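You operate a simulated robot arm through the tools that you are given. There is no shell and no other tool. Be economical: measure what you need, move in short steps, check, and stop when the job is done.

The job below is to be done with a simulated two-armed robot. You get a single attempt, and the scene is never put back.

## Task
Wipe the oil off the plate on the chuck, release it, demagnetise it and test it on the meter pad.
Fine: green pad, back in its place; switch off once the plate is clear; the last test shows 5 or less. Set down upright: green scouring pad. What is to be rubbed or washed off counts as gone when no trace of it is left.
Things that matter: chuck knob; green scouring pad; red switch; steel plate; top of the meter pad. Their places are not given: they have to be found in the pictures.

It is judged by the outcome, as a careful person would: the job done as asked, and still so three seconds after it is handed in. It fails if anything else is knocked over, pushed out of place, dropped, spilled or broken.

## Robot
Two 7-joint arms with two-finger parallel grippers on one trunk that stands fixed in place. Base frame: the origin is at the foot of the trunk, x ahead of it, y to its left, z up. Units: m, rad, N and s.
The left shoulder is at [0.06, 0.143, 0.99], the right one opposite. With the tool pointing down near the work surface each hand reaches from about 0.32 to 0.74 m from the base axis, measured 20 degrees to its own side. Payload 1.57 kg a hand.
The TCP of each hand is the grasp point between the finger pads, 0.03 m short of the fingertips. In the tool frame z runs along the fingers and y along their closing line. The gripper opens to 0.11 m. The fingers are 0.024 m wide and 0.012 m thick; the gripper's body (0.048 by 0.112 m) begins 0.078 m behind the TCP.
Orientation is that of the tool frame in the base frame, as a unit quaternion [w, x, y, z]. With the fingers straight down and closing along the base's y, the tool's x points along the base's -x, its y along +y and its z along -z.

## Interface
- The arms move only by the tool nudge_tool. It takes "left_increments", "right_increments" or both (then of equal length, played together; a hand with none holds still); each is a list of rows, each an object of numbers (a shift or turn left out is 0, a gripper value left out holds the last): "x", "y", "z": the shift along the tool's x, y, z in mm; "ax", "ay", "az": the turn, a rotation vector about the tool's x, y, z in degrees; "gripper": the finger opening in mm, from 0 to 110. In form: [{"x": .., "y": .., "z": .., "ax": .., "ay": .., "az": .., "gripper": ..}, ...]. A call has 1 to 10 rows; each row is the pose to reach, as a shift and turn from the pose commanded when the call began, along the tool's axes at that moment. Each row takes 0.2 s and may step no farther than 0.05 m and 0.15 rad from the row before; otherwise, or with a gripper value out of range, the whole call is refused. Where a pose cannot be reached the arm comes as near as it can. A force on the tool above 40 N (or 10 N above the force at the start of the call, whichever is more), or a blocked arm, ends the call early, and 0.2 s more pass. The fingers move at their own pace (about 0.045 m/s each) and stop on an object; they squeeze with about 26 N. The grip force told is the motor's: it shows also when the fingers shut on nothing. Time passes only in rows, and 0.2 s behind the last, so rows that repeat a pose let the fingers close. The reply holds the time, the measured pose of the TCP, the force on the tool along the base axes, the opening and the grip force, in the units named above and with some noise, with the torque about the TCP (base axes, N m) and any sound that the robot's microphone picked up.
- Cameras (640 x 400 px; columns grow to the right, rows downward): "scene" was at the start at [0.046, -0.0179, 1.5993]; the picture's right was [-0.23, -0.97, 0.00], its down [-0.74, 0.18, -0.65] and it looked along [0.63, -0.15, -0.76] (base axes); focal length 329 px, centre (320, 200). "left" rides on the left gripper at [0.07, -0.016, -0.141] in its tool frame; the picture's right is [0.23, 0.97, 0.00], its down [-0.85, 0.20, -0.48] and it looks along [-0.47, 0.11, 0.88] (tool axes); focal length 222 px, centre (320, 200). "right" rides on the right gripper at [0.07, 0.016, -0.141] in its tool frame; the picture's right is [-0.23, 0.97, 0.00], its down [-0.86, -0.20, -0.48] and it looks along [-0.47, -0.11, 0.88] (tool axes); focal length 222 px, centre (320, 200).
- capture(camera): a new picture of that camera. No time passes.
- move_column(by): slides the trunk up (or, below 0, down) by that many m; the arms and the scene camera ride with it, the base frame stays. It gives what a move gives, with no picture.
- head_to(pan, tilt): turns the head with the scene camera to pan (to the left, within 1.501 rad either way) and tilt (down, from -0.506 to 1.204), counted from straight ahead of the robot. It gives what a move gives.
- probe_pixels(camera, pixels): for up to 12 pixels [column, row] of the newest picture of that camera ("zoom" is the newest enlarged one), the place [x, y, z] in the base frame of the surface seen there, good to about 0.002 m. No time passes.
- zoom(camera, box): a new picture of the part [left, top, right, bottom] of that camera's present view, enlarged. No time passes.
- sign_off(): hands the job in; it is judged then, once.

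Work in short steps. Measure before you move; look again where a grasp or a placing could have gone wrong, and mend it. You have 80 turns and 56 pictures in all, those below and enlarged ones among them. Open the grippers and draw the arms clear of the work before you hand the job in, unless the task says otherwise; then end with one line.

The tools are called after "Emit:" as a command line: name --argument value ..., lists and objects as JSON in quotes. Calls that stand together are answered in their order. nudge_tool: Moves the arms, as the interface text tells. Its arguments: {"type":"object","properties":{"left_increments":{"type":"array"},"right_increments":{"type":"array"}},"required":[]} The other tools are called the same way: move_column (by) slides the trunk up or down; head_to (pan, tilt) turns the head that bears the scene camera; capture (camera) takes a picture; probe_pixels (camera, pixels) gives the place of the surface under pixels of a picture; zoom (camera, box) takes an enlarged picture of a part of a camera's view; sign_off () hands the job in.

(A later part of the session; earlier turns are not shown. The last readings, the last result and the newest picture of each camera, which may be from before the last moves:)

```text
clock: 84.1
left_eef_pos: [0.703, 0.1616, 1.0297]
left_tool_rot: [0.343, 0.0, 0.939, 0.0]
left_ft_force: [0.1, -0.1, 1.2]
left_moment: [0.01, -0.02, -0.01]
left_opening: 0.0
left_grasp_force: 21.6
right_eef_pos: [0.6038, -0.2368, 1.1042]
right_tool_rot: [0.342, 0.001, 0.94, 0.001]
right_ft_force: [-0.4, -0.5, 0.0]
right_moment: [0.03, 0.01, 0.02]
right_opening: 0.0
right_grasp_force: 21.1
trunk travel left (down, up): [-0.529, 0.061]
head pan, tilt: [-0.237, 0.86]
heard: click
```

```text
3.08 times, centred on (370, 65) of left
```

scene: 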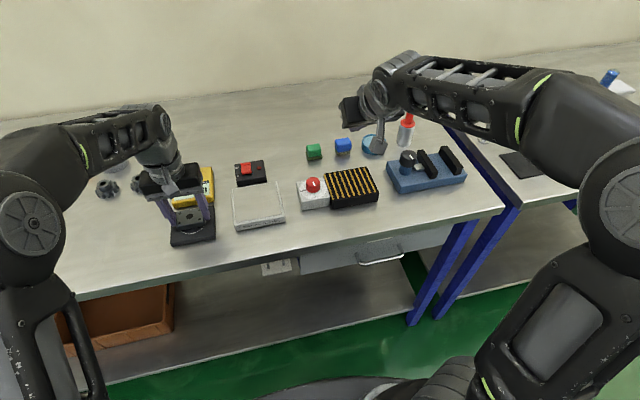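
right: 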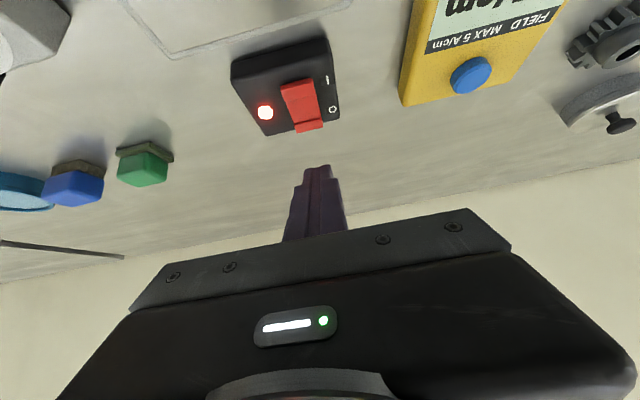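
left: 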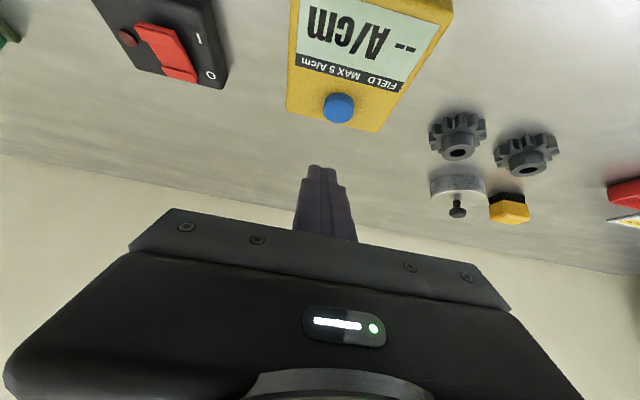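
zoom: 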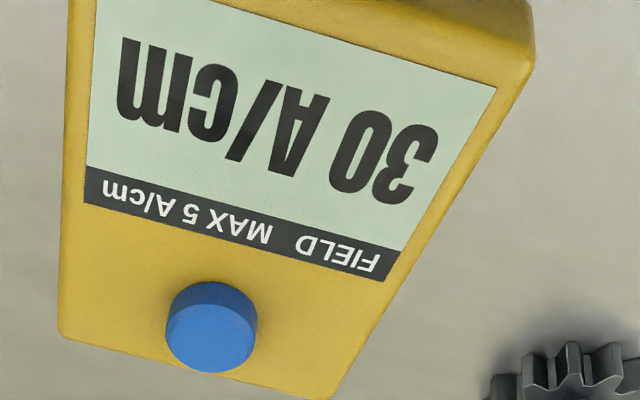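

It reads 30 A/cm: not enough — my withdrawal was probably too fast. I repeat the demagnetising with a much slower withdrawal. First the left hand returns, level and open, above the plate.

Emit:
nudge_tool --left_increments '[{"x": 14, "y": 0, "z": -18, "ay": 6.7, "gripper": 85}, {"x": 28, "y": 1, "z": -36, "ay": 13.4}, {"x": 41, "y": 1, "z": -54, "ay": 20}, {"x": 55, "y": 2, "z": -72, "ay": 26.7}, {"x": 68, "y": 3, "z": -90, "ay": 33.4}, {"x": 82, "y": 3, "z": -108, "ay": 40.1}, {"x": 82, "y": 3, "z": -108, "ay": 40.1}]'

Emit:
zoom --camera "left" --box '[220, 60, 460, 210]'

```text
clock: 85.7
left_eef_pos: [0.5703, 0.1655, 1.0584]
left_tool_rot: [0.0, -0.001, 1.0, 0.0]
left_ft_force: [0.0, 0.7, -0.5]
left_moment: [0.0, -0.01, 0.01]
left_opening: 0.0849
left_grasp_force: 0.0
right_eef_pos: [0.6045, -0.2362, 1.1027]
right_tool_rot: [0.342, 0.002, 0.94, 0.001]
right_ft_force: [0.6, 0.5, -0.2]
right_moment: [-0.03, -0.01, 0.0]
right_opening: 0.0
right_grasp_force: 21.3
trunk travel left (down, up): [-0.529, 0.061]
head pan, tilt: [-0.237, 0.86]
```

```text
2.67 times, centred on (340, 135) of left
```

zoom: 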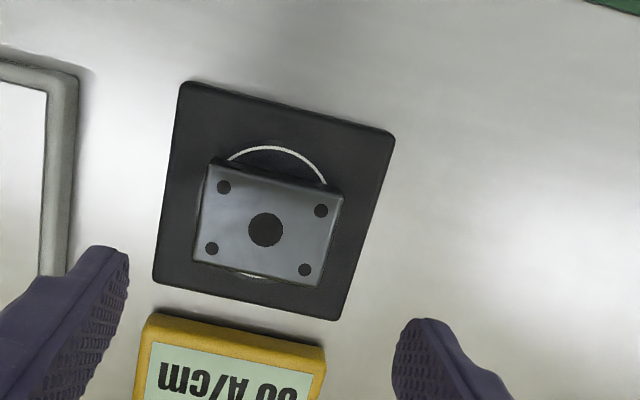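

Plate well placed. Now in sequence: left grasps and lifts it away; right goes to the rocker's I end, presses, and retracts.

Emit:
nudge_tool --left_increments '[{"z": 40}, {"z": 80}, {"z": 104}, {"z": 108.5}, {"z": 108.5, "gripper": 45}, {"z": 108.5}, {"z": 108.5}, {"z": 108.5}]'

Emit:
nudge_tool --left_increments '[{"z": -40}, {"z": -80}, {"z": -110, "x": 20, "y": 10}, {"z": -135, "x": 45, "y": 25}, {"z": -157, "x": 63, "y": 40}]'

Emit:
nudge_tool --right_increments '[{"y": 45}, {"y": 90}, {"y": 135}, {"y": 180}, {"y": 225}, {"y": 261.5, "z": 30}, {"x": -1, "y": 261.5, "z": 75}, {"x": -1, "y": 261.5, "z": 119}, {"x": -1, "y": 261.5, "z": 119}]'

```text
clock: 87.5
left_eef_pos: [0.57, 0.1646, 0.9486]
left_tool_rot: [0.0, 0.001, 1.0, 0.0]
left_ft_force: [-0.1, 0.7, 1.0]
left_moment: [0.06, -0.06, 0.01]
left_opening: 0.062
left_grasp_force: 25.6
right_eef_pos: [0.6042, -0.2348, 1.1036]
right_tool_rot: [0.343, 0.002, 0.939, 0.0]
right_ft_force: [0.6, -0.4, 0.6]
right_moment: [0.01, 0.0, 0.0]
right_opening: 0.0
right_grasp_force: 21.4
trunk travel left (down, up): [-0.529, 0.061]
head pan, tilt: [-0.237, 0.86]
```

```text
clock: 88.7
left_eef_pos: [0.5076, 0.202, 1.1085]
left_tool_rot: [0.001, 0.0, 1.0, 0.0]
left_ft_force: [-0.4, -0.4, -4.0]
left_moment: [0.06, -0.04, 0.02]
left_opening: 0.0615
left_grasp_force: 25.7
right_eef_pos: [0.6035, -0.2382, 1.1027]
right_tool_rot: [0.342, 0.003, 0.94, 0.001]
right_ft_force: [0.3, -0.3, -0.2]
right_moment: [0.06, -0.03, 0.02]
right_opening: 0.0
right_grasp_force: 21.3
trunk travel left (down, up): [-0.529, 0.061]
head pan, tilt: [-0.237, 0.86]
```

```text
clock: 90.7
left_eef_pos: [0.5071, 0.2038, 1.107]
left_tool_rot: [0.002, 0.0, 1.0, 0.0]
left_ft_force: [-0.3, -0.7, -3.5]
left_moment: [0.04, 0.01, 0.0]
left_opening: 0.062
left_grasp_force: 26.1
right_eef_pos: [0.683, 0.0263, 1.0131]
right_tool_rot: [0.342, 0.001, 0.94, 0.001]
right_ft_force: [0.0, 0.1, 0.2]
right_moment: [-0.01, -0.02, 0.01]
right_opening: 0.0001
right_grasp_force: 21.7
trunk travel left (down, up): [-0.529, 0.061]
head pan, tilt: [-0.237, 0.86]
```

Right hand is at the right hover (0.683,0.026,1.013). Press ON, then retract to the right.

Emit:
nudge_tool --right_increments '[{"x": 17, "z": 20}, {"x": 28, "z": 33}, {"x": 32, "z": 38}, {"x": 35, "z": 41.3}, {"x": 17, "z": 20}, {"x": 0, "z": 0}]'

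Emit:
nudge_tool --right_increments '[{"z": -45}, {"z": -90}, {"z": -119, "y": -20}, {"z": -119, "y": -65}, {"z": -119, "y": -110}, {"z": -119, "y": -155}, {"z": -119, "y": -200}, {"z": -119, "y": -240}, {"z": -119, "y": -261.5}]'

```text
clock: 92.1
left_eef_pos: [0.5075, 0.2051, 1.1069]
left_tool_rot: [0.0, 0.0, 1.0, -0.001]
left_ft_force: [0.2, 0.6, -4.3]
left_moment: [0.01, 0.0, -0.01]
left_opening: 0.0616
left_grasp_force: 25.9
right_eef_pos: [0.6842, 0.025, 1.0123]
right_tool_rot: [0.341, 0.0, 0.94, 0.0]
right_ft_force: [-0.5, 0.3, -0.3]
right_moment: [-0.02, 0.01, 0.01]
right_opening: 0.0001
right_grasp_force: 21.7
trunk travel left (down, up): [-0.529, 0.061]
head pan, tilt: [-0.237, 0.86]
heard: click
```

```text
clock: 94.1
left_eef_pos: [0.5077, 0.2051, 1.1075]
left_tool_rot: [0.0, 0.0, 1.0, 0.0]
left_ft_force: [-0.2, 0.2, -3.3]
left_moment: [0.01, -0.01, 0.01]
left_opening: 0.0617
left_grasp_force: 25.9
right_eef_pos: [0.6058, -0.2364, 1.1018]
right_tool_rot: [0.341, 0.001, 0.94, 0.0]
right_ft_force: [0.1, -0.2, -0.2]
right_moment: [0.01, 0.01, -0.01]
right_opening: 0.0003
right_grasp_force: 21.3
trunk travel left (down, up): [-0.529, 0.061]
head pan, tilt: [-0.237, 0.86]
```

Click heard: on. Now left brings the plate just above the demagnetiser's middle, then withdraws it very slowly (3 mm per row).

Emit:
nudge_tool --left_increments '[{"x": -10, "y": -35, "z": 10}, {"x": -25, "y": -75, "z": 25}, {"x": -40, "y": -115, "z": 45}, {"x": -55, "y": -155, "z": 65}, {"x": -68, "y": -190, "z": 85}, {"x": -72.5, "y": -199, "z": 110}, {"x": -72.5, "y": -199, "z": 132}, {"x": -72.5, "y": -199, "z": 144}, {"x": -72.5, "y": -199, "z": 145}, {"x": -72.5, "y": -199, "z": 145}]'

Emit:
nudge_tool --left_increments '[{"z": -3}, {"z": -6}, {"z": -9}, {"z": -12}, {"z": -15}, {"z": -18}, {"z": -21}, {"z": -24}, {"z": -27}, {"z": -30}]'

Emit:
nudge_tool --left_increments '[{"z": -3}, {"z": -6}, {"z": -9}, {"z": -12}, {"z": -15}, {"z": -18, "x": 1}, {"z": -21, "x": 2}, {"z": -24, "x": 3}, {"z": -27, "x": 4}, {"z": -30, "x": 5}]'

Emit:
nudge_tool --left_increments '[{"x": 2, "y": 1, "z": -2.5}, {"x": 4, "y": 2, "z": -5}, {"x": 6, "y": 3, "z": -7.5}, {"x": 8, "y": 4, "z": -10}, {"x": 10, "y": 5, "z": -12.5}, {"x": 12, "y": 6, "z": -15}, {"x": 14, "y": 7, "z": -17.5}, {"x": 16, "y": 8, "z": -20}, {"x": 18, "y": 9, "z": -22.5}, {"x": 20, "y": 10, "z": -25}]'

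Emit:
nudge_tool --left_increments '[{"x": 2, "y": 1, "z": -2.5}, {"x": 4, "y": 2, "z": -5}, {"x": 6, "y": 3, "z": -7.5}, {"x": 8, "y": 4, "z": -10}, {"x": 10, "y": 5, "z": -12.5}, {"x": 12, "y": 6, "z": -15}, {"x": 14, "y": 7, "z": -17.5}, {"x": 16, "y": 8, "z": -20}, {"x": 18, "y": 9, "z": -22.5}, {"x": 20, "y": 10, "z": -25}]'

Emit:
nudge_tool --left_increments '[{"x": 2, "y": 1, "z": -2.5}, {"x": 4, "y": 2, "z": -5}, {"x": 6, "y": 3, "z": -7.5}, {"x": 8, "y": 4, "z": -10}, {"x": 10, "y": 5, "z": -12.5}, {"x": 12, "y": 6, "z": -15}, {"x": 14, "y": 7, "z": -17.5}, {"x": 16, "y": 8, "z": -20}, {"x": 18, "y": 9, "z": -22.5}, {"x": 20, "y": 10, "z": -25}]'

Emit:
nudge_tool --left_increments '[{"x": 2, "y": 2, "z": -2.5}, {"x": 4, "y": 4, "z": -5}, {"x": 6, "y": 6, "z": -7.5}, {"x": 8, "y": 9, "z": -10}, {"x": 10, "y": 12, "z": -12.5}, {"x": 12, "y": 15, "z": -15}, {"x": 14, "y": 18, "z": -17.5}, {"x": 16, "y": 21, "z": -20}, {"x": 18, "y": 24, "z": -22.5}, {"x": 20, "y": 28, "z": -25}]'

Emit:
nudge_tool --left_increments '[{"y": 5}, {"y": 10}, {"y": 16}, {"y": 23}, {"y": 31}, {"y": 40}, {"y": 51}, {"y": 64}, {"y": 80}, {"y": 100}]'

```text
clock: 96.3
left_eef_pos: [0.5812, 0.0058, 0.9618]
left_tool_rot: [0.0, 0.0, 1.0, 0.0]
left_ft_force: [-0.2, 0.1, -3.2]
left_moment: [-0.03, -0.01, 0.02]
left_opening: 0.0615
left_grasp_force: 26.4
right_eef_pos: [0.6072, -0.2373, 1.1031]
right_tool_rot: [0.342, 0.001, 0.94, 0.001]
right_ft_force: [-0.3, 0.5, -0.6]
right_moment: [-0.01, -0.03, -0.03]
right_opening: 0.0
right_grasp_force: 20.8
trunk travel left (down, up): [-0.529, 0.061]
head pan, tilt: [-0.237, 0.86]
```

```text
clock: 98.5
left_eef_pos: [0.5799, 0.0062, 0.9914]
left_tool_rot: [0.0, 0.001, 1.0, -0.001]
left_ft_force: [-0.1, -0.9, -3.3]
left_moment: [0.0, 0.03, -0.02]
left_opening: 0.0616
left_grasp_force: 26.2
right_eef_pos: [0.6061, -0.2368, 1.1019]
right_tool_rot: [0.342, 0.001, 0.94, 0.0]
right_ft_force: [0.6, -0.5, -0.3]
right_moment: [0.01, -0.01, 0.04]
right_opening: 0.0
right_grasp_force: 21.8
trunk travel left (down, up): [-0.529, 0.061]
head pan, tilt: [-0.237, 0.86]
```

```text
clock: 100.7
left_eef_pos: [0.5747, 0.0063, 1.0208]
left_tool_rot: [0.0, 0.0, 1.0, 0.0]
left_ft_force: [-0.7, -0.2, -2.8]
left_moment: [-0.03, -0.03, -0.03]
left_opening: 0.0618
left_grasp_force: 25.7
right_eef_pos: [0.6065, -0.2373, 1.102]
right_tool_rot: [0.342, 0.001, 0.94, 0.001]
right_ft_force: [-0.8, -1.0, 0.3]
right_moment: [-0.02, 0.02, -0.01]
right_opening: 0.0
right_grasp_force: 21.4
trunk travel left (down, up): [-0.529, 0.061]
head pan, tilt: [-0.237, 0.86]
```

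```text
clock: 102.9
left_eef_pos: [0.5547, 0.0164, 1.0451]
left_tool_rot: [0.0, 0.0, 1.0, 0.0]
left_ft_force: [0.0, 0.1, -3.5]
left_moment: [0.01, 0.04, -0.02]
left_opening: 0.0618
left_grasp_force: 26.4
right_eef_pos: [0.6077, -0.2356, 1.1016]
right_tool_rot: [0.342, 0.001, 0.94, 0.001]
right_ft_force: [-1.2, 1.1, 0.1]
right_moment: [0.03, -0.03, 0.0]
right_opening: 0.0
right_grasp_force: 21.4
trunk travel left (down, up): [-0.529, 0.061]
head pan, tilt: [-0.237, 0.86]
```

```text
clock: 105.1
left_eef_pos: [0.533, 0.0255, 1.0714]
left_tool_rot: [0.0, 0.0, 1.0, -0.001]
left_ft_force: [0.4, -0.2, -3.8]
left_moment: [0.03, 0.02, 0.0]
left_opening: 0.0616
left_grasp_force: 25.6
right_eef_pos: [0.6085, -0.2368, 1.1029]
right_tool_rot: [0.343, 0.001, 0.939, 0.001]
right_ft_force: [0.2, -0.6, 0.0]
right_moment: [-0.02, 0.02, -0.01]
right_opening: 0.0
right_grasp_force: 21.4
trunk travel left (down, up): [-0.529, 0.061]
head pan, tilt: [-0.237, 0.86]
```

```text
clock: 107.3
left_eef_pos: [0.5149, 0.0376, 1.0955]
left_tool_rot: [0.001, 0.0, 1.0, -0.001]
left_ft_force: [0.1, -0.3, -3.4]
left_moment: [0.0, -0.02, -0.01]
left_opening: 0.0617
left_grasp_force: 25.8
right_eef_pos: [0.6076, -0.2373, 1.1014]
right_tool_rot: [0.341, 0.001, 0.94, 0.001]
right_ft_force: [-0.1, 0.3, -0.4]
right_moment: [-0.03, -0.02, -0.04]
right_opening: 0.0001
right_grasp_force: 21.2
trunk travel left (down, up): [-0.529, 0.061]
head pan, tilt: [-0.237, 0.86]
```

```text
clock: 109.5
left_eef_pos: [0.5134, 0.0372, 1.0952]
left_tool_rot: [0.002, 0.0, 1.0, -0.001]
left_ft_force: [-0.1, -0.4, -3.4]
left_moment: [0.0, -0.01, 0.0]
left_opening: 0.0619
left_grasp_force: 26.1
left hand out of reach, approached as far as the arm can: row 1, 2, 3, 4, 5, 6, 7, 8, 9, 10
right_eef_pos: [0.6054, -0.2367, 1.1011]
right_tool_rot: [0.342, 0.002, 0.94, 0.0]
right_ft_force: [0.0, -0.3, -0.1]
right_moment: [0.01, -0.01, -0.02]
right_opening: 0.0
right_grasp_force: 21.5
trunk travel left (down, up): [-0.529, 0.061]
head pan, tilt: [-0.237, 0.86]
```

```text
clock: 111.7
left_eef_pos: [0.5134, 0.1351, 1.0942]
left_tool_rot: [0.001, -0.001, 1.0, 0.0]
left_ft_force: [-0.3, 0.2, -3.6]
left_moment: [0.01, -0.02, 0.01]
left_opening: 0.0618
left_grasp_force: 25.6
right_eef_pos: [0.6066, -0.2358, 1.1019]
right_tool_rot: [0.342, 0.0, 0.94, 0.001]
right_ft_force: [-0.1, 0.3, -0.2]
right_moment: [-0.02, -0.01, -0.03]
right_opening: 0.0
right_grasp_force: 21.4
trunk travel left (down, up): [-0.529, 0.061]
head pan, tilt: [-0.237, 0.86]
```

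The withdrawal got stuck once and then sped up at about 0.17–0.2 m, so while the field is still on I repeat it more evenly: back over the middle, then out at ≤20 mm/s all the way to ~0.27 m. Then the right hand hovers over the O end.

Emit:
nudge_tool --left_increments '[{"x": -15, "y": -30, "z": 15}, {"x": -30, "y": -65, "z": 30}, {"x": -45, "y": -100, "z": 50}, {"x": -60, "y": -125, "z": 75}, {"x": -66.6, "y": -129, "z": 100}, {"x": -66.6, "y": -129, "z": 125}, {"x": -66.6, "y": -129, "z": 131}, {"x": -66.6, "y": -129, "z": 131}, {"x": -66.6, "y": -129, "z": 131}]'

Emit:
nudge_tool --left_increments '[{"z": -3}, {"z": -6}, {"z": -9}, {"z": -12}, {"z": -15}, {"z": -18}, {"z": -21}, {"z": -24}, {"z": -27}, {"z": -30}]'

Emit:
nudge_tool --left_increments '[{"z": -3}, {"z": -6}, {"z": -9}, {"z": -12}, {"z": -15}, {"z": -18, "x": 1}, {"z": -21, "x": 2}, {"z": -24, "x": 3}, {"z": -27, "x": 4}, {"z": -30, "x": 5}]'

Emit:
nudge_tool --left_increments '[{"x": 1.2, "y": 3.3, "z": -1.3}, {"x": 2.4, "y": 6.6, "z": -2.6}, {"x": 3.6, "y": 9.9, "z": -3.9}, {"x": 4.8, "y": 13.2, "z": -5.2}, {"x": 6, "y": 16.5, "z": -6.5}, {"x": 7.2, "y": 19.8, "z": -7.8}, {"x": 8.4, "y": 23.1, "z": -9.1}, {"x": 9.6, "y": 26.4, "z": -10.4}, {"x": 10.8, "y": 29.7, "z": -11.7}, {"x": 12, "y": 33, "z": -13}]'

Emit:
nudge_tool --left_increments '[{"x": 1.2, "y": 3.3, "z": -1.3}, {"x": 2.4, "y": 6.6, "z": -2.6}, {"x": 3.6, "y": 9.9, "z": -3.9}, {"x": 4.8, "y": 13.2, "z": -5.2}, {"x": 6, "y": 16.5, "z": -6.5}, {"x": 7.2, "y": 19.8, "z": -7.8}, {"x": 8.4, "y": 23.1, "z": -9.1}, {"x": 9.6, "y": 26.4, "z": -10.4}, {"x": 10.8, "y": 29.7, "z": -11.7}, {"x": 12, "y": 33, "z": -13}]'

Emit:
nudge_tool --left_increments '[{"x": 1.2, "y": 3.3, "z": -1.3}, {"x": 2.4, "y": 6.6, "z": -2.6}, {"x": 3.6, "y": 9.9, "z": -3.9}, {"x": 4.8, "y": 13.2, "z": -5.2}, {"x": 6, "y": 16.5, "z": -6.5}, {"x": 7.2, "y": 19.8, "z": -7.8}, {"x": 8.4, "y": 23.1, "z": -9.1}, {"x": 9.6, "y": 26.4, "z": -10.4}, {"x": 10.8, "y": 29.7, "z": -11.7}, {"x": 12, "y": 33, "z": -13}]'

Emit:
nudge_tool --left_increments '[{"x": 1.2, "y": 3.3, "z": -1.3}, {"x": 2.4, "y": 6.6, "z": -2.6}, {"x": 3.6, "y": 9.9, "z": -3.9}, {"x": 4.8, "y": 13.2, "z": -5.2}, {"x": 6, "y": 16.5, "z": -6.5}, {"x": 7.2, "y": 19.8, "z": -7.8}, {"x": 8.4, "y": 23.1, "z": -9.1}, {"x": 9.6, "y": 26.4, "z": -10.4}, {"x": 10.8, "y": 29.7, "z": -11.7}, {"x": 12, "y": 33, "z": -13}]'

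Emit:
nudge_tool --left_increments '[{"x": 1.2, "y": 4, "z": -1}, {"x": 2.4, "y": 8, "z": -2}, {"x": 3.6, "y": 12, "z": -3}, {"x": 4.8, "y": 16, "z": -4}, {"x": 6, "y": 20, "z": -5}, {"x": 7.2, "y": 24, "z": -6}, {"x": 8.4, "y": 28, "z": -7}, {"x": 9.6, "y": 32, "z": -8}, {"x": 10.8, "y": 36, "z": -9}, {"x": 12, "y": 40, "z": -10}]'

Emit:
nudge_tool --left_increments '[{"y": 4}, {"y": 8}, {"y": 12}, {"y": 16}, {"y": 20}, {"y": 24}, {"y": 28}, {"y": 33}, {"y": 38}, {"y": 43}]'

Emit:
nudge_tool --right_increments '[{"y": 45}, {"y": 90}, {"y": 135}, {"y": 180}, {"y": 225}, {"x": -4, "z": 30, "y": 261}, {"x": -12, "z": 70, "y": 261}, {"x": -18, "z": 110, "y": 261}, {"x": -22.4, "z": 139, "y": 261}, {"x": -22.4, "z": 139, "y": 261}]'

```text
clock: 113.7
left_eef_pos: [0.5807, 0.0079, 0.9637]
left_tool_rot: [0.0, 0.0, 1.0, 0.0]
left_ft_force: [0.0, -0.4, -3.4]
left_moment: [0.01, 0.0, 0.01]
left_opening: 0.0616
left_grasp_force: 26.4
right_eef_pos: [0.6072, -0.2352, 1.1021]
right_tool_rot: [0.342, 0.001, 0.94, 0.001]
right_ft_force: [-0.7, -0.1, -0.8]
right_moment: [0.03, 0.03, -0.02]
right_opening: 0.0
right_grasp_force: 21.2
trunk travel left (down, up): [-0.529, 0.061]
head pan, tilt: [-0.237, 0.86]
```

```text
clock: 115.9
left_eef_pos: [0.5815, 0.0066, 0.9948]
left_tool_rot: [0.0, 0.0, 1.0, 0.0]
left_ft_force: [1.0, 0.7, -4.0]
left_moment: [0.0, 0.02, 0.02]
left_opening: 0.0618
left_grasp_force: 26.7
right_eef_pos: [0.6067, -0.2351, 1.1044]
right_tool_rot: [0.342, 0.0, 0.94, 0.002]
right_ft_force: [0.4, -0.4, -0.1]
right_moment: [-0.02, 0.01, -0.03]
right_opening: 0.0001
right_grasp_force: 21.6
trunk travel left (down, up): [-0.529, 0.061]
head pan, tilt: [-0.237, 0.86]
```

```text
clock: 118.1
left_eef_pos: [0.5763, 0.0079, 1.0234]
left_tool_rot: [0.0, 0.0, 1.0, 0.001]
left_ft_force: [-1.1, 0.3, -2.5]
left_moment: [-0.04, 0.03, 0.02]
left_opening: 0.0615
left_grasp_force: 25.8
right_eef_pos: [0.6071, -0.2363, 1.1027]
right_tool_rot: [0.342, 0.002, 0.94, 0.001]
right_ft_force: [0.2, -0.9, 0.0]
right_moment: [0.04, 0.03, 0.02]
right_opening: 0.0
right_grasp_force: 21.3
trunk travel left (down, up): [-0.529, 0.061]
head pan, tilt: [-0.237, 0.86]
```

```text
clock: 120.3
left_eef_pos: [0.563, 0.0397, 1.0373]
left_tool_rot: [0.001, 0.0, 1.0, 0.0]
left_ft_force: [0.2, -0.2, -3.6]
left_moment: [0.03, -0.02, 0.01]
left_opening: 0.0618
left_grasp_force: 26.1
right_eef_pos: [0.606, -0.236, 1.1026]
right_tool_rot: [0.342, 0.001, 0.94, 0.0]
right_ft_force: [0.4, 0.1, 0.7]
right_moment: [-0.02, -0.01, 0.01]
right_opening: 0.0
right_grasp_force: 22.1
trunk travel left (down, up): [-0.529, 0.061]
head pan, tilt: [-0.237, 0.86]
```

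```text
clock: 122.5
left_eef_pos: [0.5527, 0.0721, 1.0518]
left_tool_rot: [0.001, 0.0, 1.0, 0.0]
left_ft_force: [-0.4, 0.1, -4.0]
left_moment: [0.02, 0.02, 0.02]
left_opening: 0.0614
left_grasp_force: 25.7
right_eef_pos: [0.6067, -0.2368, 1.1021]
right_tool_rot: [0.341, 0.002, 0.94, 0.0]
right_ft_force: [-0.2, -0.8, 0.3]
right_moment: [0.03, -0.01, -0.03]
right_opening: 0.0
right_grasp_force: 21.0
trunk travel left (down, up): [-0.529, 0.061]
head pan, tilt: [-0.237, 0.86]
```

```text
clock: 124.7
left_eef_pos: [0.5393, 0.1056, 1.063]
left_tool_rot: [0.0, -0.001, 1.0, 0.0]
left_ft_force: [-0.1, 1.1, -3.3]
left_moment: [-0.02, 0.0, -0.02]
left_opening: 0.0615
left_grasp_force: 25.8
right_eef_pos: [0.6065, -0.2368, 1.1027]
right_tool_rot: [0.342, 0.001, 0.94, 0.0]
right_ft_force: [0.6, 0.1, 0.3]
right_moment: [-0.01, 0.01, 0.0]
right_opening: 0.0
right_grasp_force: 21.5
trunk travel left (down, up): [-0.529, 0.061]
head pan, tilt: [-0.237, 0.86]
```

```text
clock: 126.9
left_eef_pos: [0.5281, 0.1402, 1.0755]
left_tool_rot: [0.0, 0.0, 1.0, 0.0]
left_ft_force: [-0.2, 0.0, -4.3]
left_moment: [0.01, 0.02, 0.0]
left_opening: 0.0617
left_grasp_force: 25.7
right_eef_pos: [0.6074, -0.2356, 1.1015]
right_tool_rot: [0.342, 0.002, 0.94, 0.0]
right_ft_force: [0.0, -0.6, 0.8]
right_moment: [0.01, 0.02, -0.01]
right_opening: 0.0
right_grasp_force: 21.2
trunk travel left (down, up): [-0.529, 0.061]
head pan, tilt: [-0.237, 0.86]
```

```text
clock: 129.1
left_eef_pos: [0.515, 0.1791, 1.0863]
left_tool_rot: [0.0, 0.0, 1.0, 0.0]
left_ft_force: [-0.1, 0.0, -3.6]
left_moment: [-0.01, 0.03, 0.0]
left_opening: 0.0616
left_grasp_force: 25.8
right_eef_pos: [0.6067, -0.2366, 1.1012]
right_tool_rot: [0.342, 0.002, 0.94, 0.0]
right_ft_force: [-0.7, 0.4, -0.1]
right_moment: [0.0, -0.01, -0.01]
right_opening: 0.0
right_grasp_force: 21.5
trunk travel left (down, up): [-0.529, 0.061]
head pan, tilt: [-0.237, 0.86]
```

```text
clock: 131.3
left_eef_pos: [0.5152, 0.2217, 1.0876]
left_tool_rot: [0.0, 0.0, 1.0, -0.001]
left_ft_force: [-0.5, -0.1, -2.9]
left_moment: [-0.01, 0.02, 0.03]
left_opening: 0.0616
left_grasp_force: 25.8
right_eef_pos: [0.6068, -0.2355, 1.1029]
right_tool_rot: [0.342, 0.0, 0.94, 0.001]
right_ft_force: [-0.1, -0.5, 0.0]
right_moment: [-0.02, 0.0, 0.0]
right_opening: 0.0
right_grasp_force: 21.1
trunk travel left (down, up): [-0.529, 0.061]
head pan, tilt: [-0.237, 0.86]
```

```text
clock: 133.5
left_eef_pos: [0.5156, 0.2211, 1.0857]
left_tool_rot: [0.0, 0.0, 1.0, 0.001]
left_ft_force: [0.8, -0.4, -3.9]
left_moment: [0.01, 0.0, -0.05]
left_opening: 0.062
left_grasp_force: 26.3
right_eef_pos: [0.7113, 0.0259, 1.0129]
right_tool_rot: [0.342, 0.0, 0.94, 0.001]
right_ft_force: [-0.5, -0.6, 0.2]
right_moment: [0.0, 0.0, 0.0]
right_opening: 0.0002
right_grasp_force: 21.5
trunk travel left (down, up): [-0.529, 0.061]
head pan, tilt: [-0.237, 0.86]
```

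Plate is 0.27 m clear. Press OFF, retract the right hand, then lower the plate with the left to just above the meter pad.

Emit:
nudge_tool --right_increments '[{"x": 10, "y": -1, "z": 16}, {"x": 22, "y": -1, "z": 31}, {"x": 29, "y": -1, "z": 38.5}, {"x": 33, "y": -1, "z": 42.5}, {"x": 35.2, "y": -1, "z": 44.9}, {"x": 17, "y": -1, "z": 25}, {"x": -2, "y": -1, "z": 2}]'

Emit:
nudge_tool --right_increments '[{"z": -45}, {"x": 8, "z": -90}, {"x": 16, "z": -130}, {"x": 24, "z": -140, "y": -40}, {"x": 24, "z": -140, "y": -85}, {"x": 24, "z": -140, "y": -130}, {"x": 24, "z": -140, "y": -175}, {"x": 24, "z": -140, "y": -220}, {"x": 24, "z": -140, "y": -260}]'

Emit:
nudge_tool --left_increments '[{"x": -20, "y": -20, "z": 20}, {"x": -40, "y": -40, "z": 45}, {"x": -55, "y": -56.5, "z": 75}, {"x": -55, "y": -56.5, "z": 105}, {"x": -55, "y": -56.5, "z": 125}, {"x": -55, "y": -56.5, "z": 133}, {"x": -55, "y": -56.5, "z": 135}, {"x": -55, "y": -56.5, "z": 135}]'

```text
clock: 135.1
left_eef_pos: [0.5162, 0.2215, 1.0862]
left_tool_rot: [0.0, -0.001, 1.0, 0.0]
left_ft_force: [1.1, -0.6, -3.5]
left_moment: [-0.01, 0.03, -0.02]
left_opening: 0.0616
left_grasp_force: 26.1
right_eef_pos: [0.7168, 0.0242, 1.0117]
right_tool_rot: [0.342, 0.001, 0.94, 0.0]
right_ft_force: [-0.1, 0.4, 0.3]
right_moment: [-0.01, 0.03, -0.01]
right_opening: 0.0
right_grasp_force: 21.4
trunk travel left (down, up): [-0.529, 0.061]
head pan, tilt: [-0.237, 0.86]
heard: click
```

```text
clock: 137.1
left_eef_pos: [0.5158, 0.22, 1.0869]
left_tool_rot: [-0.001, 0.0, 1.0, -0.001]
left_ft_force: [0.3, 0.4, -3.6]
left_moment: [-0.02, 0.0, 0.02]
left_opening: 0.0617
left_grasp_force: 25.8
right_eef_pos: [0.6087, -0.2354, 1.1052]
right_tool_rot: [0.342, 0.001, 0.94, 0.001]
right_ft_force: [0.2, -0.8, -0.3]
right_moment: [0.03, 0.0, 0.0]
right_opening: 0.0002
right_grasp_force: 21.0
trunk travel left (down, up): [-0.529, 0.061]
head pan, tilt: [-0.237, 0.86]
```

```text
clock: 138.9
left_eef_pos: [0.5698, 0.1641, 0.951]
left_tool_rot: [-0.001, 0.0, 1.0, 0.0]
left_ft_force: [-0.1, -0.2, -2.6]
left_moment: [-0.03, 0.02, -0.01]
left_opening: 0.0616
left_grasp_force: 26.4
right_eef_pos: [0.6092, -0.2347, 1.1043]
right_tool_rot: [0.342, 0.001, 0.94, 0.0]
right_ft_force: [0.0, 0.2, 0.5]
right_moment: [0.0, 0.02, -0.01]
right_opening: 0.0
right_grasp_force: 21.6
trunk travel left (down, up): [-0.529, 0.061]
head pan, tilt: [-0.237, 0.86]
```

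Click (off). I lower the last 3 mm, release, lift, and swing the closed, tilted left hand to the button hover.

Emit:
nudge_tool --left_increments '[{"z": 1}, {"z": 2}, {"z": 3}, {"z": 3.7}, {"z": 3.7}]'

Emit:
nudge_tool --left_increments '[{"gripper": 85}, {"gripper": 85}, {"gripper": 85}, {"z": -35}, {"z": -75}, {"z": -105}, {"z": -105}]'

Emit:
nudge_tool --left_increments '[{"x": -10, "ay": -7, "gripper": 0}, {"x": -30, "ay": -14}, {"x": -50, "ay": -21}, {"x": -75, "ay": -28}, {"x": -100, "ay": -35}, {"x": -125, "ay": -40, "y": -1}, {"x": -138, "z": 15, "ay": -40, "y": -1}, {"x": -138, "z": 33, "ay": -40, "y": -1}, {"x": -138, "z": 33, "ay": -40, "y": -1}]'

Emit:
zoom --camera "left" --box '[240, 0, 480, 150]'

```text
clock: 140.1
left_eef_pos: [0.571, 0.1646, 0.948]
left_tool_rot: [0.002, 0.0, 1.0, -0.001]
left_ft_force: [-0.1, 1.2, 7.1]
left_moment: [0.06, 0.2, 0.0]
left_opening: 0.0617
left_grasp_force: 25.9
right_eef_pos: [0.6091, -0.2351, 1.1055]
right_tool_rot: [0.342, 0.002, 0.94, 0.0]
right_ft_force: [0.8, -0.2, -0.1]
right_moment: [0.02, -0.02, 0.0]
right_opening: 0.0
right_grasp_force: 21.5
trunk travel left (down, up): [-0.529, 0.061]
head pan, tilt: [-0.237, 0.86]
```

```text
clock: 141.7
left_eef_pos: [0.5691, 0.1669, 1.0517]
left_tool_rot: [0.0, 0.001, 1.0, 0.0]
left_ft_force: [0.4, 0.7, -0.8]
left_moment: [0.0, -0.01, 0.01]
left_opening: 0.0849
left_grasp_force: 0.2
right_eef_pos: [0.6101, -0.2346, 1.1054]
right_tool_rot: [0.342, 0.002, 0.94, 0.0]
right_ft_force: [0.5, -0.3, -0.2]
right_moment: [-0.04, 0.01, -0.01]
right_opening: 0.0
right_grasp_force: 21.0
trunk travel left (down, up): [-0.529, 0.061]
head pan, tilt: [-0.237, 0.86]
```

```text
clock: 143.7
left_eef_pos: [0.7093, 0.1642, 1.0197]
left_tool_rot: [0.342, 0.0, 0.94, -0.001]
left_ft_force: [0.2, -0.5, 0.0]
left_moment: [0.03, -0.03, 0.02]
left_opening: 0.0001
left_grasp_force: 21.4
right_eef_pos: [0.6081, -0.2343, 1.1064]
right_tool_rot: [0.342, 0.002, 0.94, 0.0]
right_ft_force: [0.8, -0.2, 0.3]
right_moment: [-0.01, 0.04, 0.01]
right_opening: 0.0001
right_grasp_force: 21.3
trunk travel left (down, up): [-0.529, 0.061]
head pan, tilt: [-0.237, 0.86]
```

```text
2.67 times, centred on (360, 75) of left
```

zoom: 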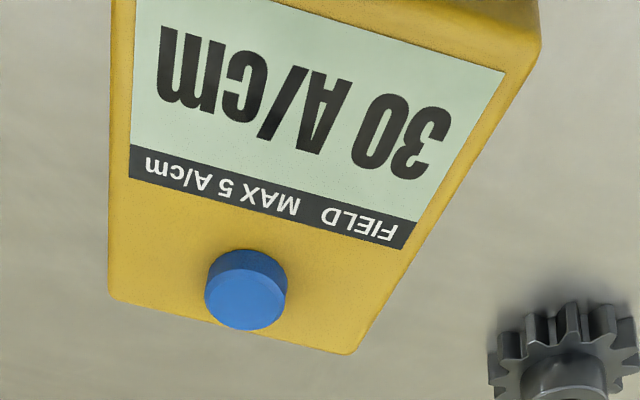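

Same hover as before (old 30 still displayed). Press the button again and read.

Emit:
nudge_tool --left_increments '[{"x": 14, "y": -0.5, "z": 15}, {"x": 27, "y": -0.5, "z": 29.5}, {"x": 33.6, "y": -0.5, "z": 37}, {"x": 36.8, "y": -0.5, "z": 41}, {"x": 39.4, "y": -0.5, "z": 44}, {"x": 39.4, "y": -0.5, "z": 44}, {"x": 20, "z": 20}, {"x": 2, "z": -10}]'

Emit:
zoom --camera "left" --box '[240, 0, 480, 150]'

```text
clock: 145.5
left_eef_pos: [0.6999, 0.1633, 1.0237]
left_tool_rot: [0.343, -0.001, 0.939, 0.0]
left_ft_force: [-1.0, 0.8, -0.2]
left_moment: [-0.01, 0.03, 0.01]
left_opening: 0.0
left_grasp_force: 21.1
right_eef_pos: [0.6075, -0.2343, 1.1045]
right_tool_rot: [0.342, 0.001, 0.94, 0.001]
right_ft_force: [-0.6, -0.2, 0.2]
right_moment: [-0.01, -0.03, -0.03]
right_opening: 0.0
right_grasp_force: 21.7
trunk travel left (down, up): [-0.529, 0.061]
head pan, tilt: [-0.237, 0.86]
heard: click
```

```text
2.67 times, centred on (360, 75) of left
```

zoom: 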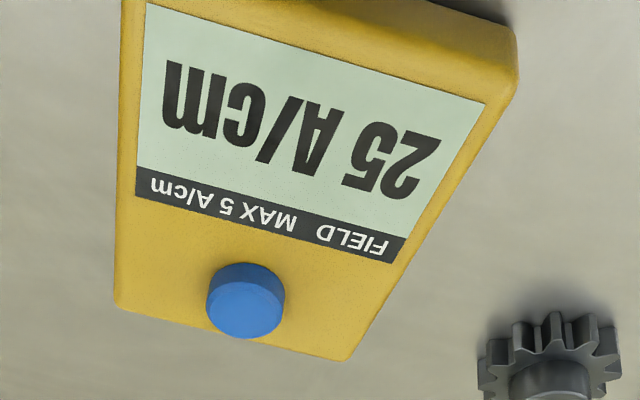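

It reads 25, hardly better — so likely distance at switch-off and gap/speed both matter. I'll do one careful run: full contact, slower, and switch off only when the plate is ~0.5 m away. First: left regrasps and lifts the plate; right presses ON and retracts.

Emit:
nudge_tool --left_increments '[{"x": 13, "y": 0, "z": -18, "ay": 6.7, "gripper": 85}, {"x": 26, "y": 0, "z": -37, "ay": 13.4}, {"x": 39, "y": 0, "z": -55, "ay": 20}, {"x": 52, "y": 0.5, "z": -73, "ay": 26.7}, {"x": 65, "y": 0.5, "z": -92, "ay": 33.4}, {"x": 78, "y": 0.5, "z": -110, "ay": 40.1}, {"x": 78, "y": 0.5, "z": -110, "ay": 40.1}]'

Emit:
nudge_tool --left_increments '[{"z": 40}, {"z": 80}, {"z": 103}, {"z": 108}, {"z": 108, "gripper": 45}, {"z": 108}, {"z": 108}, {"z": 108}]'

Emit:
nudge_tool --left_increments '[{"z": -40}, {"z": -80}, {"z": -110, "x": 20, "y": 10}, {"z": -135, "x": 45, "y": 25}, {"z": -157, "x": 63, "y": 40}]'

Emit:
nudge_tool --right_increments '[{"y": 45}, {"y": 90}, {"y": 135}, {"y": 180}, {"y": 225}, {"x": 1, "y": 260, "z": 30}, {"x": 2, "y": 260, "z": 75}, {"x": 3, "y": 260, "z": 117}, {"x": 3, "y": 260, "z": 117}]'

Emit:
nudge_tool --right_increments '[{"x": 17, "z": 20}, {"x": 28, "z": 33}, {"x": 32, "z": 38}, {"x": 35, "z": 41.3}, {"x": 17, "z": 20}, {"x": 0, "z": 0}]'

Emit:
nudge_tool --right_increments '[{"z": -45}, {"z": -90}, {"z": -119, "y": -20}, {"z": -119, "y": -65}, {"z": -119, "y": -110}, {"z": -119, "y": -155}, {"z": -119, "y": -200}, {"z": -119, "y": -240}, {"z": -119, "y": -261.5}]'

```text
clock: 147.1
left_eef_pos: [0.5698, 0.1649, 1.061]
left_tool_rot: [-0.002, 0.0, 1.0, 0.001]
left_ft_force: [-0.1, 0.4, -0.3]
left_moment: [0.01, 0.0, 0.01]
left_opening: 0.0848
left_grasp_force: 0.1
right_eef_pos: [0.6079, -0.235, 1.1059]
right_tool_rot: [0.342, 0.001, 0.94, 0.0]
right_ft_force: [0.9, -0.6, -0.3]
right_moment: [0.03, -0.01, -0.03]
right_opening: 0.0
right_grasp_force: 21.8
trunk travel left (down, up): [-0.529, 0.061]
head pan, tilt: [-0.237, 0.86]
```

```text
clock: 148.9
left_eef_pos: [0.5699, 0.1651, 0.953]
left_tool_rot: [-0.001, 0.0, 1.0, 0.0]
left_ft_force: [0.1, -0.1, -0.1]
left_moment: [-0.11, -0.09, 0.01]
left_opening: 0.0618
left_grasp_force: 26.1
right_eef_pos: [0.6076, -0.2349, 1.1048]
right_tool_rot: [0.342, 0.001, 0.94, 0.002]
right_ft_force: [0.8, 0.4, 0.5]
right_moment: [-0.07, -0.01, 0.01]
right_opening: 0.0
right_grasp_force: 22.4
trunk travel left (down, up): [-0.529, 0.061]
head pan, tilt: [-0.237, 0.86]
```

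```text
clock: 150.1
left_eef_pos: [0.5081, 0.1982, 1.1031]
left_tool_rot: [-0.006, 0.003, 1.0, -0.001]
left_ft_force: [0.1, -1.9, -2.3]
left_moment: [0.07, -0.01, 0.01]
left_opening: 0.0618
left_grasp_force: 25.7
left hand out of reach, approached as far as the arm can: row 5
right_eef_pos: [0.6084, -0.2387, 1.1043]
right_tool_rot: [0.342, 0.003, 0.94, 0.001]
right_ft_force: [-0.6, -0.6, 0.1]
right_moment: [0.05, 0.01, 0.06]
right_opening: 0.0
right_grasp_force: 21.5
trunk travel left (down, up): [-0.529, 0.061]
head pan, tilt: [-0.237, 0.86]
```

```text
clock: 152.1
left_eef_pos: [0.5094, 0.2023, 1.1031]
left_tool_rot: [-0.005, 0.001, 1.0, 0.0]
left_ft_force: [-1.1, -0.3, -4.0]
left_moment: [0.01, -0.01, -0.03]
left_opening: 0.0616
left_grasp_force: 26.7
right_eef_pos: [0.6781, 0.0256, 1.0122]
right_tool_rot: [0.342, 0.001, 0.94, 0.001]
right_ft_force: [-0.6, -1.0, 0.8]
right_moment: [0.0, -0.01, 0.01]
right_opening: 0.0
right_grasp_force: 21.3
trunk travel left (down, up): [-0.529, 0.061]
head pan, tilt: [-0.237, 0.86]
```

```text
clock: 153.5
left_eef_pos: [0.5103, 0.2011, 1.1016]
left_tool_rot: [-0.006, 0.0, 1.0, 0.0]
left_ft_force: [0.0, -0.7, -3.5]
left_moment: [0.03, 0.01, -0.05]
left_opening: 0.0619
left_grasp_force: 26.2
right_eef_pos: [0.68, 0.0235, 1.0102]
right_tool_rot: [0.342, 0.001, 0.94, 0.001]
right_ft_force: [0.4, 0.1, 0.3]
right_moment: [-0.03, -0.03, 0.0]
right_opening: 0.0
right_grasp_force: 21.0
trunk travel left (down, up): [-0.529, 0.061]
head pan, tilt: [-0.237, 0.86]
heard: click
```

```text
clock: 155.5
left_eef_pos: [0.5092, 0.202, 1.1017]
left_tool_rot: [-0.005, 0.0, 1.0, 0.001]
left_ft_force: [-0.5, -0.2, -3.3]
left_moment: [0.0, 0.0, -0.02]
left_opening: 0.0619
left_grasp_force: 25.9
right_eef_pos: [0.6054, -0.2373, 1.1042]
right_tool_rot: [0.342, 0.001, 0.94, 0.001]
right_ft_force: [0.1, -0.1, 0.6]
right_moment: [-0.01, -0.06, -0.01]
right_opening: 0.0001
right_grasp_force: 21.5
trunk travel left (down, up): [-0.529, 0.061]
head pan, tilt: [-0.237, 0.86]
```

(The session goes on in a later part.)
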